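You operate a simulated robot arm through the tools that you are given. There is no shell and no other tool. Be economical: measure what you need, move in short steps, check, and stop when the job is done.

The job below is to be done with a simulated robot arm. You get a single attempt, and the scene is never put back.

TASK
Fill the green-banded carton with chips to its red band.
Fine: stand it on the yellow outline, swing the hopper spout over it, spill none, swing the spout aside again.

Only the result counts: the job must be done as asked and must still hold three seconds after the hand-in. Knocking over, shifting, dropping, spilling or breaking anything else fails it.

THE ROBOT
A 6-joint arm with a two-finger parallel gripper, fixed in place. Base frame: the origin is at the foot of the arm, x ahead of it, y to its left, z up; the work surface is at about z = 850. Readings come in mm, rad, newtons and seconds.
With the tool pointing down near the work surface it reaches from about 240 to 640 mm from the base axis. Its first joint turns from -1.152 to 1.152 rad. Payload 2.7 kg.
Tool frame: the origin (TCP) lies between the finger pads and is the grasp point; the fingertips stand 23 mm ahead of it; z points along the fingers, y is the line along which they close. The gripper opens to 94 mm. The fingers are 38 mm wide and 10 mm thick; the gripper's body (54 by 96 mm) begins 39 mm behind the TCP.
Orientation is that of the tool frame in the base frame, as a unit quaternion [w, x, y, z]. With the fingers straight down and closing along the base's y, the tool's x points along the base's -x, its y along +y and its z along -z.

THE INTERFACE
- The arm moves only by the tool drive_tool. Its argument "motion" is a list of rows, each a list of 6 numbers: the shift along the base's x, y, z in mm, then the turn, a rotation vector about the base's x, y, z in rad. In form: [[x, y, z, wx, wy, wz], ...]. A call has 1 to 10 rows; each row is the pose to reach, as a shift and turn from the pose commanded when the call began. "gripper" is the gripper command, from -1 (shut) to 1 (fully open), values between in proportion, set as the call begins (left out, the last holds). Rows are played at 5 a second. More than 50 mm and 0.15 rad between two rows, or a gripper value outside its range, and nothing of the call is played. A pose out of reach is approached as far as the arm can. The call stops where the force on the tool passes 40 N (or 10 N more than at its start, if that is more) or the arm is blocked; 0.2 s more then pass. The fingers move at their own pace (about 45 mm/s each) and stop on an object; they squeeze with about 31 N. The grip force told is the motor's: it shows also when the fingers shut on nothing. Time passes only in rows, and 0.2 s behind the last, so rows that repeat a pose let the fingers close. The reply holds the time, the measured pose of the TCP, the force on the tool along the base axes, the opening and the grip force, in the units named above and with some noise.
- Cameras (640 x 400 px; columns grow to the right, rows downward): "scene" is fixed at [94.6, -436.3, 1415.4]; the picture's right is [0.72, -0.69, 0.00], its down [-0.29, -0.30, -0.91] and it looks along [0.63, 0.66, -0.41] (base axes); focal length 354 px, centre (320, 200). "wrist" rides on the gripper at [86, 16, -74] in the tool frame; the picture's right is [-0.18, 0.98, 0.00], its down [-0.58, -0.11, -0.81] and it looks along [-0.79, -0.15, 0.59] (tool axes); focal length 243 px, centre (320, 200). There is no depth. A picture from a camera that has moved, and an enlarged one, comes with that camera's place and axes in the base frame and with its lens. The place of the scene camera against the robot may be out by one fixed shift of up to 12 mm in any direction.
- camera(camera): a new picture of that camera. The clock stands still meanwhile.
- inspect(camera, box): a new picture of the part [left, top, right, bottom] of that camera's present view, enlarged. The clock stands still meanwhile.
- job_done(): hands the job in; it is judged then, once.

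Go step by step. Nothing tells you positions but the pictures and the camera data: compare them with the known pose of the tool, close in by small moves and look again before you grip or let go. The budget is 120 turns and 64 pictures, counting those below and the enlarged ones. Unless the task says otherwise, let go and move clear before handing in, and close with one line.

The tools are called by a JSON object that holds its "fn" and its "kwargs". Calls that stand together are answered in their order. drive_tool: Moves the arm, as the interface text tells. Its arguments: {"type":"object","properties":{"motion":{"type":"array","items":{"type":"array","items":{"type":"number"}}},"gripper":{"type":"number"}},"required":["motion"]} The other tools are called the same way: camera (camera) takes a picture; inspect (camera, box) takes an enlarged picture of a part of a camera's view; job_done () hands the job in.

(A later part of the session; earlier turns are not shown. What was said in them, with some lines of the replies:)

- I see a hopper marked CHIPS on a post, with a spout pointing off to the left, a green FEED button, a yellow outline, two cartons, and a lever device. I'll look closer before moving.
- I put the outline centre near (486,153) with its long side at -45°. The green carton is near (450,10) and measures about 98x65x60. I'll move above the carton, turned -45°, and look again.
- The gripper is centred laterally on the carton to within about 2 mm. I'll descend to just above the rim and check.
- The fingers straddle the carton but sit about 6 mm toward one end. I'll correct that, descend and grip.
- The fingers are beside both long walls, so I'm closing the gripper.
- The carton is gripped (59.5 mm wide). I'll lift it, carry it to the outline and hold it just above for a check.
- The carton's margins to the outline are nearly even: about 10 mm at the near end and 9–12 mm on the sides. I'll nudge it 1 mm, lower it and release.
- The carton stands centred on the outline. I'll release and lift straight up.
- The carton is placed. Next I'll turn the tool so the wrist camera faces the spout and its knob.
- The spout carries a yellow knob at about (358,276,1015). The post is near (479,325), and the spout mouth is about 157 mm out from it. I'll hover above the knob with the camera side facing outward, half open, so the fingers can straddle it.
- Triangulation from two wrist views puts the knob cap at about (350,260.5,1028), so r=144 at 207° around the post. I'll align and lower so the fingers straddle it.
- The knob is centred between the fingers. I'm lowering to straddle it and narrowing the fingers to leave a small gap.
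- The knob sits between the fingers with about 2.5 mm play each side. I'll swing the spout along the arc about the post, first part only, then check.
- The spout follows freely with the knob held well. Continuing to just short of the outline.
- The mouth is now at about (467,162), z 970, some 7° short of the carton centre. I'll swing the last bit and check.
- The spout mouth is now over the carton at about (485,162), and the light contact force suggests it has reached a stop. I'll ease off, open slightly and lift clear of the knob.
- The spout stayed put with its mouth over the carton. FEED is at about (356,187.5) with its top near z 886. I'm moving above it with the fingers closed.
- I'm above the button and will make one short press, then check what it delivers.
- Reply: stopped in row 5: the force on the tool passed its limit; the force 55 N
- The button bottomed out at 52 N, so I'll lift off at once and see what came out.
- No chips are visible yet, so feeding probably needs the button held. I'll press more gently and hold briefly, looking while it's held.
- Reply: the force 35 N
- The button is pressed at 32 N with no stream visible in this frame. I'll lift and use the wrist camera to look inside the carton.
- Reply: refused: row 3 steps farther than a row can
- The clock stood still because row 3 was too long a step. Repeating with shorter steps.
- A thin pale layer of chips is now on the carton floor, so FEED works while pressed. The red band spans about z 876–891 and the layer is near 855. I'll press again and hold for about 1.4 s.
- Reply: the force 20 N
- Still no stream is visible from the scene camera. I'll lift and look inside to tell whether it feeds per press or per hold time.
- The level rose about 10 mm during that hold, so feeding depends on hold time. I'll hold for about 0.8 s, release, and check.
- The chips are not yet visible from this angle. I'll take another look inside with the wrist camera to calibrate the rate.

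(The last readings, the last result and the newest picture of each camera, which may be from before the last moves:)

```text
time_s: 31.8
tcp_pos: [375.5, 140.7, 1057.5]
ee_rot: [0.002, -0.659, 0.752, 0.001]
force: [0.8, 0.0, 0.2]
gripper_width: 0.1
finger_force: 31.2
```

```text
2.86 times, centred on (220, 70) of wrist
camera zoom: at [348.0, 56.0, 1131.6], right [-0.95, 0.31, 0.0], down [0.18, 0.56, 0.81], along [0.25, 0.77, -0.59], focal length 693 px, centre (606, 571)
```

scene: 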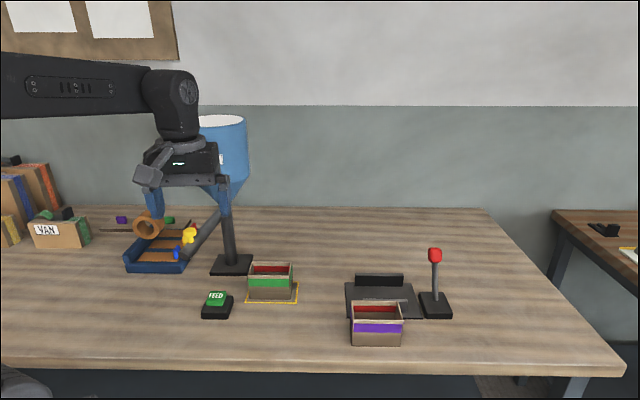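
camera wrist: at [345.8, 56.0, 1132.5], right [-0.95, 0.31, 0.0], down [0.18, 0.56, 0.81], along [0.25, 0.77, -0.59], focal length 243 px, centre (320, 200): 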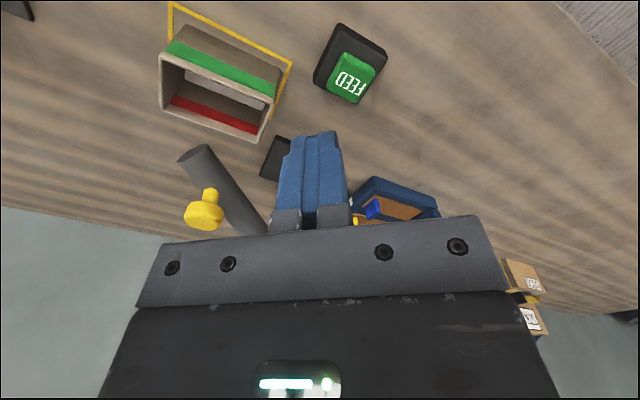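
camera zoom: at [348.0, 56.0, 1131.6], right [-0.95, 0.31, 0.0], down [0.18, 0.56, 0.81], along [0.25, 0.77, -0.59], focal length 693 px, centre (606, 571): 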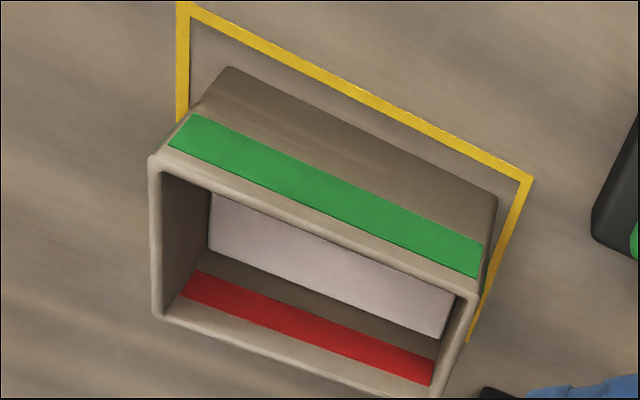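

The gap to the band's lower edge has gone 48, 36, then 27 px, roughly 10 px per second. I'll hold about 1.6 s this time, which should stop just short of the band.

{"fn": "drive_tool", "kwargs": {"motion": [[-10, 15, -30, 0, 0, -0.1], [-20, 30, -65, 0, 0, -0.2], [-20, 45, -105, 0, 0, -0.2], [-20, 45, -135, 0, 0, -0.2], [-20, 45, -149, 0, 0, -0.2], [-20, 45, -149, 0, 0, -0.2], [-20, 45, -149, 0, 0, -0.2], [-20, 45, -149, 0, 0, -0.2], [-20, 45, -149, 0, 0, -0.2], [-20, 45, -149, 0, 0, -0.2]]}}

{"fn": "drive_tool", "kwargs": {"motion": [[0, 0, 0, 0, 0, 0], [0, 0, 14, 0, 0, 0]]}}

{"fn": "inspect", "kwargs": {"camera": "scene", "box": [220, 240, 320, 310]}}

```text
time_s: 34.0
tcp_pos: [356.2, 184.5, 909.7]
ee_rot: [0.006, -0.579, 0.815, -0.001]
force: [-13.5, -2.5, 80.0]
gripper_width: 0.1
finger_force: 30.9
```

```text
time_s: 34.6
tcp_pos: [353.3, 183.8, 919.5]
ee_rot: [-0.002, -0.58, 0.815, 0.0]
force: [0.8, -0.8, -0.8]
gripper_width: 0.1
finger_force: 30.9
```

```text
5.71 times, centred on (270, 275) of scene
camera zoom: at [94.6, -436.3, 1415.4], right [0.72, -0.69, 0.0], down [-0.29, -0.3, -0.91], along [0.63, 0.66, -0.41], focal length 2023 px, centre (606, -229)
```

zoom: 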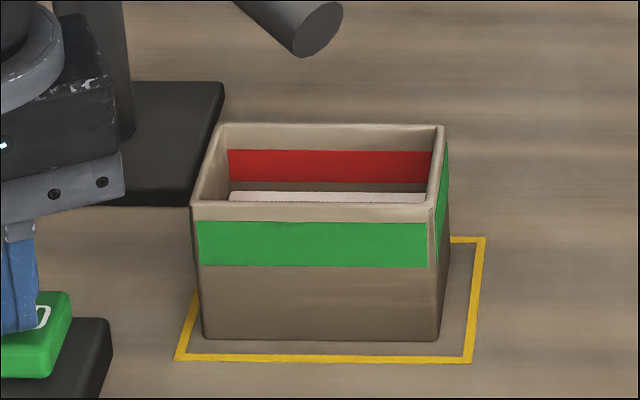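

The chips are now visible just below the red band, by roughly 3 mm or less. I'll give one more press of about 0.9 s to bring the surface into the band, a little shallower to reduce the force.

{"fn": "drive_tool", "kwargs": {"motion": [[0, 0, -11.5, 0, 0, 0], [0, 0, -11.5, 0, 0, 0], [0, 0, -11.5, 0, 0, 0], [0, 0, -11.5, 0, 0, 0], [0, 0, -11.5, 0, 0, 0], [0, 0, 0, 0, 0, 0]]}}

{"fn": "inspect", "kwargs": {"camera": "scene", "box": [220, 240, 320, 310]}}

```text
time_s: 36.0
tcp_pos: [354.0, 184.3, 920.5]
ee_rot: [0.002, -0.58, 0.815, -0.001]
force: [0.7, 0.0, 0.4]
gripper_width: 0.0
finger_force: 30.6
```

```text
5.71 times, centred on (270, 275) of scene
camera zoom: at [94.6, -436.3, 1415.4], right [0.72, -0.69, 0.0], down [-0.29, -0.3, -0.91], along [0.63, 0.66, -0.41], focal length 2023 px, centre (606, -229)
```

zoom: 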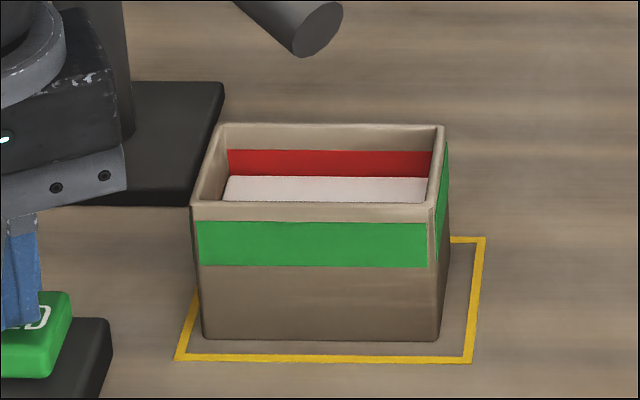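

The surface is now inside the lower part of the band. One more brief press will bring it to about mid-band.

{"fn": "drive_tool", "kwargs": {"motion": [[0, 0, -11.5, 0, 0, 0], [0, 0, -11.5, 0, 0, 0], [0, 0, 0, 0, 0, 0], [0, 0, 30, 0, 0, 0], [0, -8, 50, 0, 0, 0]]}}

{"fn": "inspect", "kwargs": {"camera": "scene", "box": [220, 240, 320, 310]}}

```text
time_s: 37.2
tcp_pos: [353.5, 177.5, 971.2]
ee_rot: [0.001, -0.58, 0.815, -0.001]
force: [-0.2, 0.7, 0.0]
gripper_width: 0.1
finger_force: 31.2
```

```text
5.71 times, centred on (270, 275) of scene
camera zoom: at [94.6, -436.3, 1415.4], right [0.72, -0.69, 0.0], down [-0.29, -0.3, -0.91], along [0.63, 0.66, -0.41], focal length 2023 px, centre (606, -229)
```

zoom: 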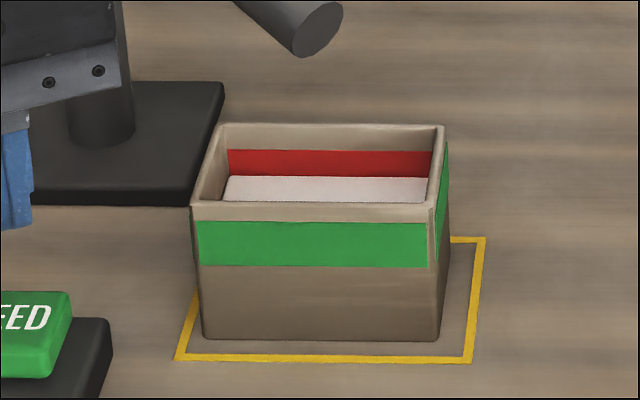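

That press was too short to feed anything. I'll repeat it slightly longer.

{"fn": "drive_tool", "kwargs": {"motion": [[0, 8, -30, 0, 0, 0], [0, 8, -50, 0, 0, 0], [0, 8, -61.5, 0, 0, 0], [0, 8, -61.5, 0, 0, 0], [0, 8, -61.5, 0, 0, 0], [0, 8, -50, 0, 0, 0]]}}

{"fn": "inspect", "kwargs": {"camera": "scene", "box": [220, 240, 320, 310]}}

```text
time_s: 38.6
tcp_pos: [353.4, 184.3, 920.8]
ee_rot: [0.001, -0.581, 0.814, -0.001]
force: [0.2, -0.6, 0.4]
gripper_width: 0.0
finger_force: 31.4
```

```text
5.71 times, centred on (270, 275) of scene
camera zoom: at [94.6, -436.3, 1415.4], right [0.72, -0.69, 0.0], down [-0.29, -0.3, -0.91], along [0.63, 0.66, -0.41], focal length 2023 px, centre (606, -229)
```

zoom: 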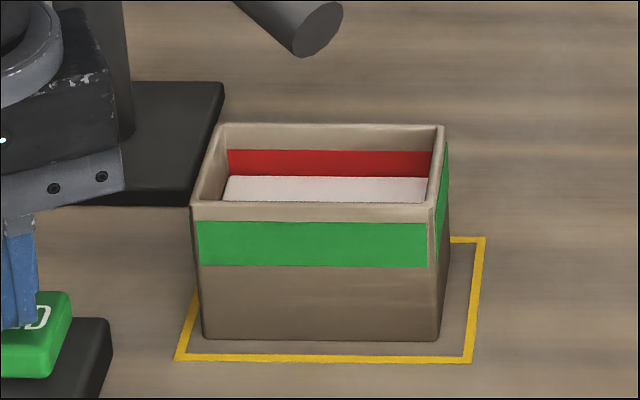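

Still no change, so feeding may come in fixed portions that need a firm press. I'll look inside from above before deciding whether more is needed.

{"fn": "drive_tool", "kwargs": {"motion": [[0, -8, 36, 0, 0, 0], [0, -20, 76, 0, 0, 0.05], [10, -35, 111, 0, 0, 0.1], [20, -45, 135, 0, 0, 0.2], [20, -45, 135, 0, 0, 0.2]]}}

{"fn": "inspect", "kwargs": {"camera": "wrist", "box": [150, 30, 290, 140]}}

```text
time_s: 39.8
tcp_pos: [372.8, 139.0, 1059.1]
ee_rot: [0.001, -0.659, 0.753, 0.0]
force: [0.2, -0.5, 0.2]
gripper_width: 0.2
finger_force: 30.8
```

```text
3.64 times, centred on (220, 85) of wrist
camera zoom: at [345.0, 55.4, 1132.4], right [-0.95, 0.31, 0.0], down [0.18, 0.56, 0.81], along [0.25, 0.77, -0.59], focal length 882 px, centre (684, 618)
```

zoom: 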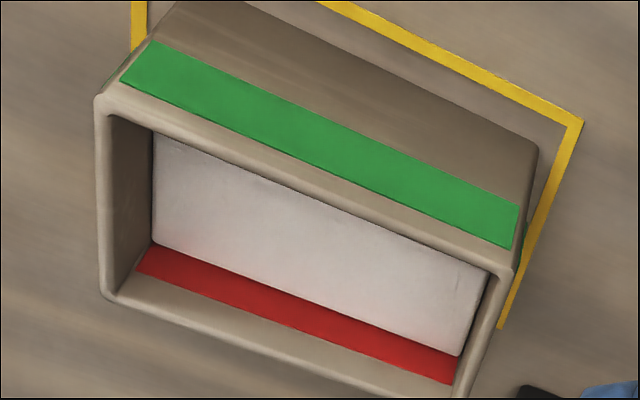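

The red band shows just above the chips, and correcting for the view angle puts the surface about a third of the way up the band. The filling is done, so I'll return above the spout knob with the fingers half open.

{"fn": "drive_tool", "kwargs": {"motion": [[30, -10, 20, 0, 0, 0.1], [66, -10, 30, 0, 0, 0.2], [90, 10, 30, 0, 0, 0.2], [112, 30, 30, 0, 0, 0.2], [112, 42, 25, 0, 0, 0.2], [112, 42, 25, 0, 0, 0.2]], "gripper": 0.15}}

{"fn": "camera", "kwargs": {"camera": "wrist"}}

```text
time_s: 41.2
tcp_pos: [486.1, 182.4, 1083.3]
ee_rot: [-0.002, 0.73, -0.683, 0.001]
force: [0.5, -0.7, 0.2]
gripper_width: 53.9
finger_force: 0.1
```

```text
14 pictures are left
camera wrist: at [474.8, 93.8, 1157.6], right [-0.99, 0.12, 0.0], down [0.07, 0.59, 0.81], along [0.1, 0.8, -0.59], focal length 243 px, centre (320, 200)
```

wrist: 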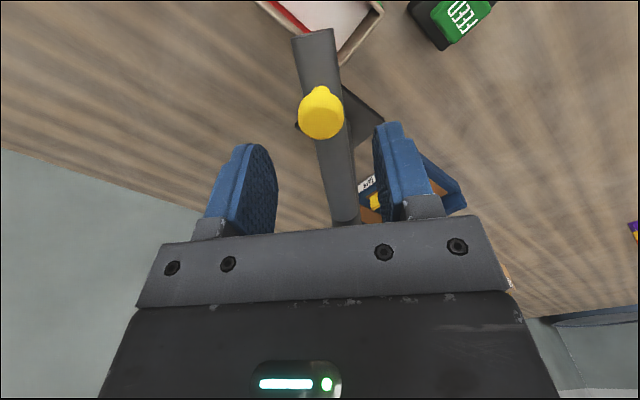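

The knob is centred again. I'm lowering around it and narrowing.

{"fn": "drive_tool", "kwargs": {"motion": [[0, 0, -35, 0, 0, 0], [0, 0, -67, 0, 0, 0], [0, 0, -67, 0, 0, 0]]}}

{"fn": "drive_tool", "kwargs": {"motion": [[0, 0, 0, 0, 0, 0], [0, 0, 0, 0, 0, 0]], "gripper": -0.25}}

{"fn": "camera", "kwargs": {"camera": "wrist"}}

```text
time_s: 42.0
tcp_pos: [484.7, 182.6, 1014.2]
ee_rot: [-0.001, 0.731, -0.683, -0.001]
force: [0.9, 0.1, -0.2]
gripper_width: 54.2
finger_force: 0.0
```

```text
time_s: 42.6
tcp_pos: [484.7, 181.9, 1014.8]
ee_rot: [-0.002, 0.73, -0.683, 0.001]
force: [0.4, -0.2, 0.1]
gripper_width: 35.3
finger_force: 0.0
```

```text
13 pictures are left
camera wrist: at [474.1, 94.2, 1088.4], right [-0.99, 0.12, 0.0], down [0.07, 0.59, 0.81], along [0.1, 0.8, -0.59], focal length 243 px, centre (320, 200)
```

wrist: 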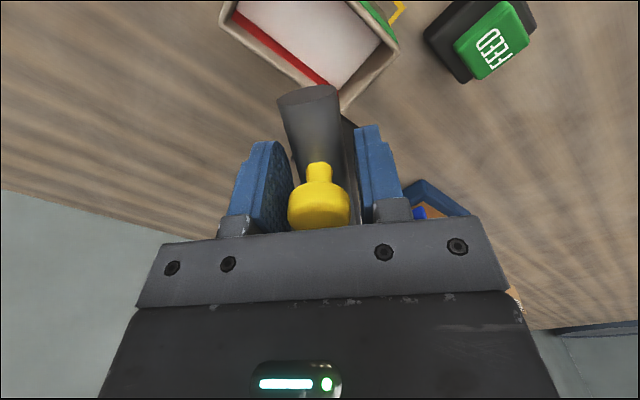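

The knob is between the fingers again, so I'm swinging the spout back along the arc to where it was.

{"fn": "drive_tool", "kwargs": {"motion": [[-18.1, 0.2, 0, 0, 0, -0.129], [-36.4, 3, 0, 0, 0, -0.258], [-54.2, 8.1, 0, 0, 0, -0.387], [-71.1, 15.4, 0, 0, 0, -0.516], [-87, 24.9, 0, 0, 0, -0.645], [-101.5, 36.3, 0, 0, 0, -0.774], [-114.5, 49.5, 0, 0, 0, -0.903], [-125.6, 64.3, 0, 0, 0, -1.032], [-134.6, 80.1, 0, 0, 0, -1.161]]}}

{"fn": "camera", "kwargs": {"camera": "scene"}}

```text
time_s: 44.6
tcp_pos: [353.1, 261.4, 1015.8]
ee_rot: [0.002, -0.235, 0.972, -0.001]
force: [0.0, 0.2, 0.1]
gripper_width: 35.0
finger_force: 0.1
```

```text
12 pictures are left
```

scene: 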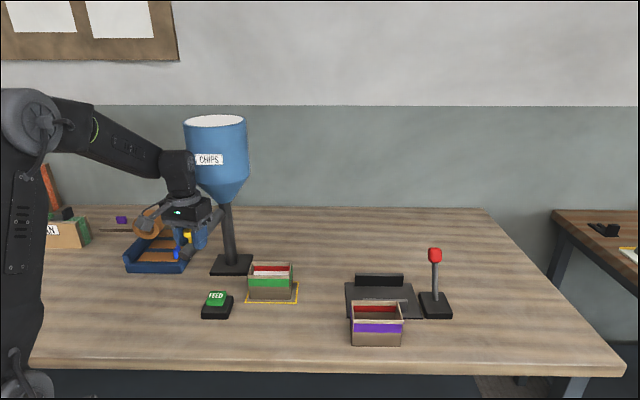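

The spout is back aside. I'll open, lift clear and back away.

{"fn": "drive_tool", "kwargs": {"motion": [[0, 0, 0, 0, 0, 0], [0, 0, 0, 0, 0, 0], [0, 0, 35, 0, 0, 0], [0, 0, 75, 0, 0, 0], [-10, -40, 95, 0, 0, 0], [-20, -85, 110, 0, 0, 0], [-30, -130, 120, 0, 0, 0], [-30, -175, 120, 0, 0, 0]], "gripper": 0.2}}

{"fn": "inspect", "kwargs": {"camera": "scene", "box": [110, 180, 310, 320]}}

{"fn": "inspect", "kwargs": {"camera": "scene", "box": [220, 240, 320, 310]}}

```text
time_s: 46.4
tcp_pos: [323.0, 86.0, 1132.5]
ee_rot: [0.001, -0.236, 0.972, -0.001]
force: [-0.5, 0.2, 0.6]
gripper_width: 56.4
finger_force: 0.2
```

```text
2.86 times, centred on (210, 250) of scene
camera zoom: at [94.6, -436.2, 1415.4], right [0.72, -0.69, 0.0], down [-0.29, -0.3, -0.91], along [0.63, 0.66, -0.41], focal length 1012 px, centre (634, 57)
```

zoom: 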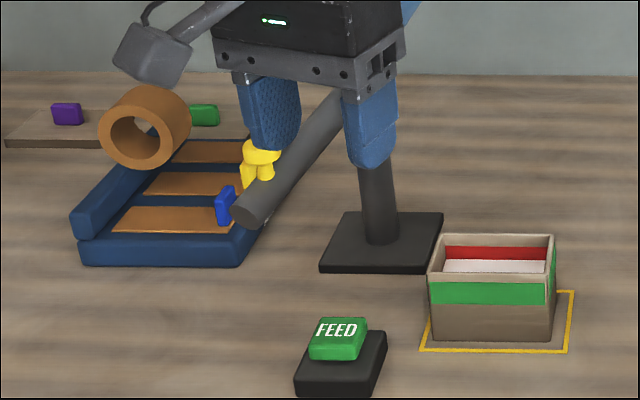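

```text
5.71 times, centred on (270, 275) of scene
camera zoom: at [94.6, -436.2, 1415.4], right [0.72, -0.69, 0.0], down [-0.29, -0.3, -0.91], along [0.63, 0.66, -0.41], focal length 2023 px, centre (606, -229)
```

zoom: 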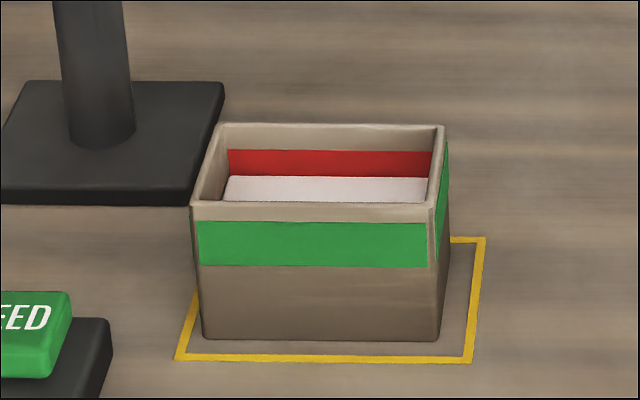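

The carton stands on the outline with chips up into the red band, the spout is back aside, no spilled chips are visible, and the arm is clear. I'm handing in.

{"fn": "job_done", "kwargs": {}}

```text
The job is handed in.
```

I filled the green-banded carton with chips into its red band and handed the job in. It stands on the yellow outline and the spout is swung aside again. No spilled chips were visible, and the arm is clear. By my estimate from the pictures, the chip surface sits about a third of the way up the band.
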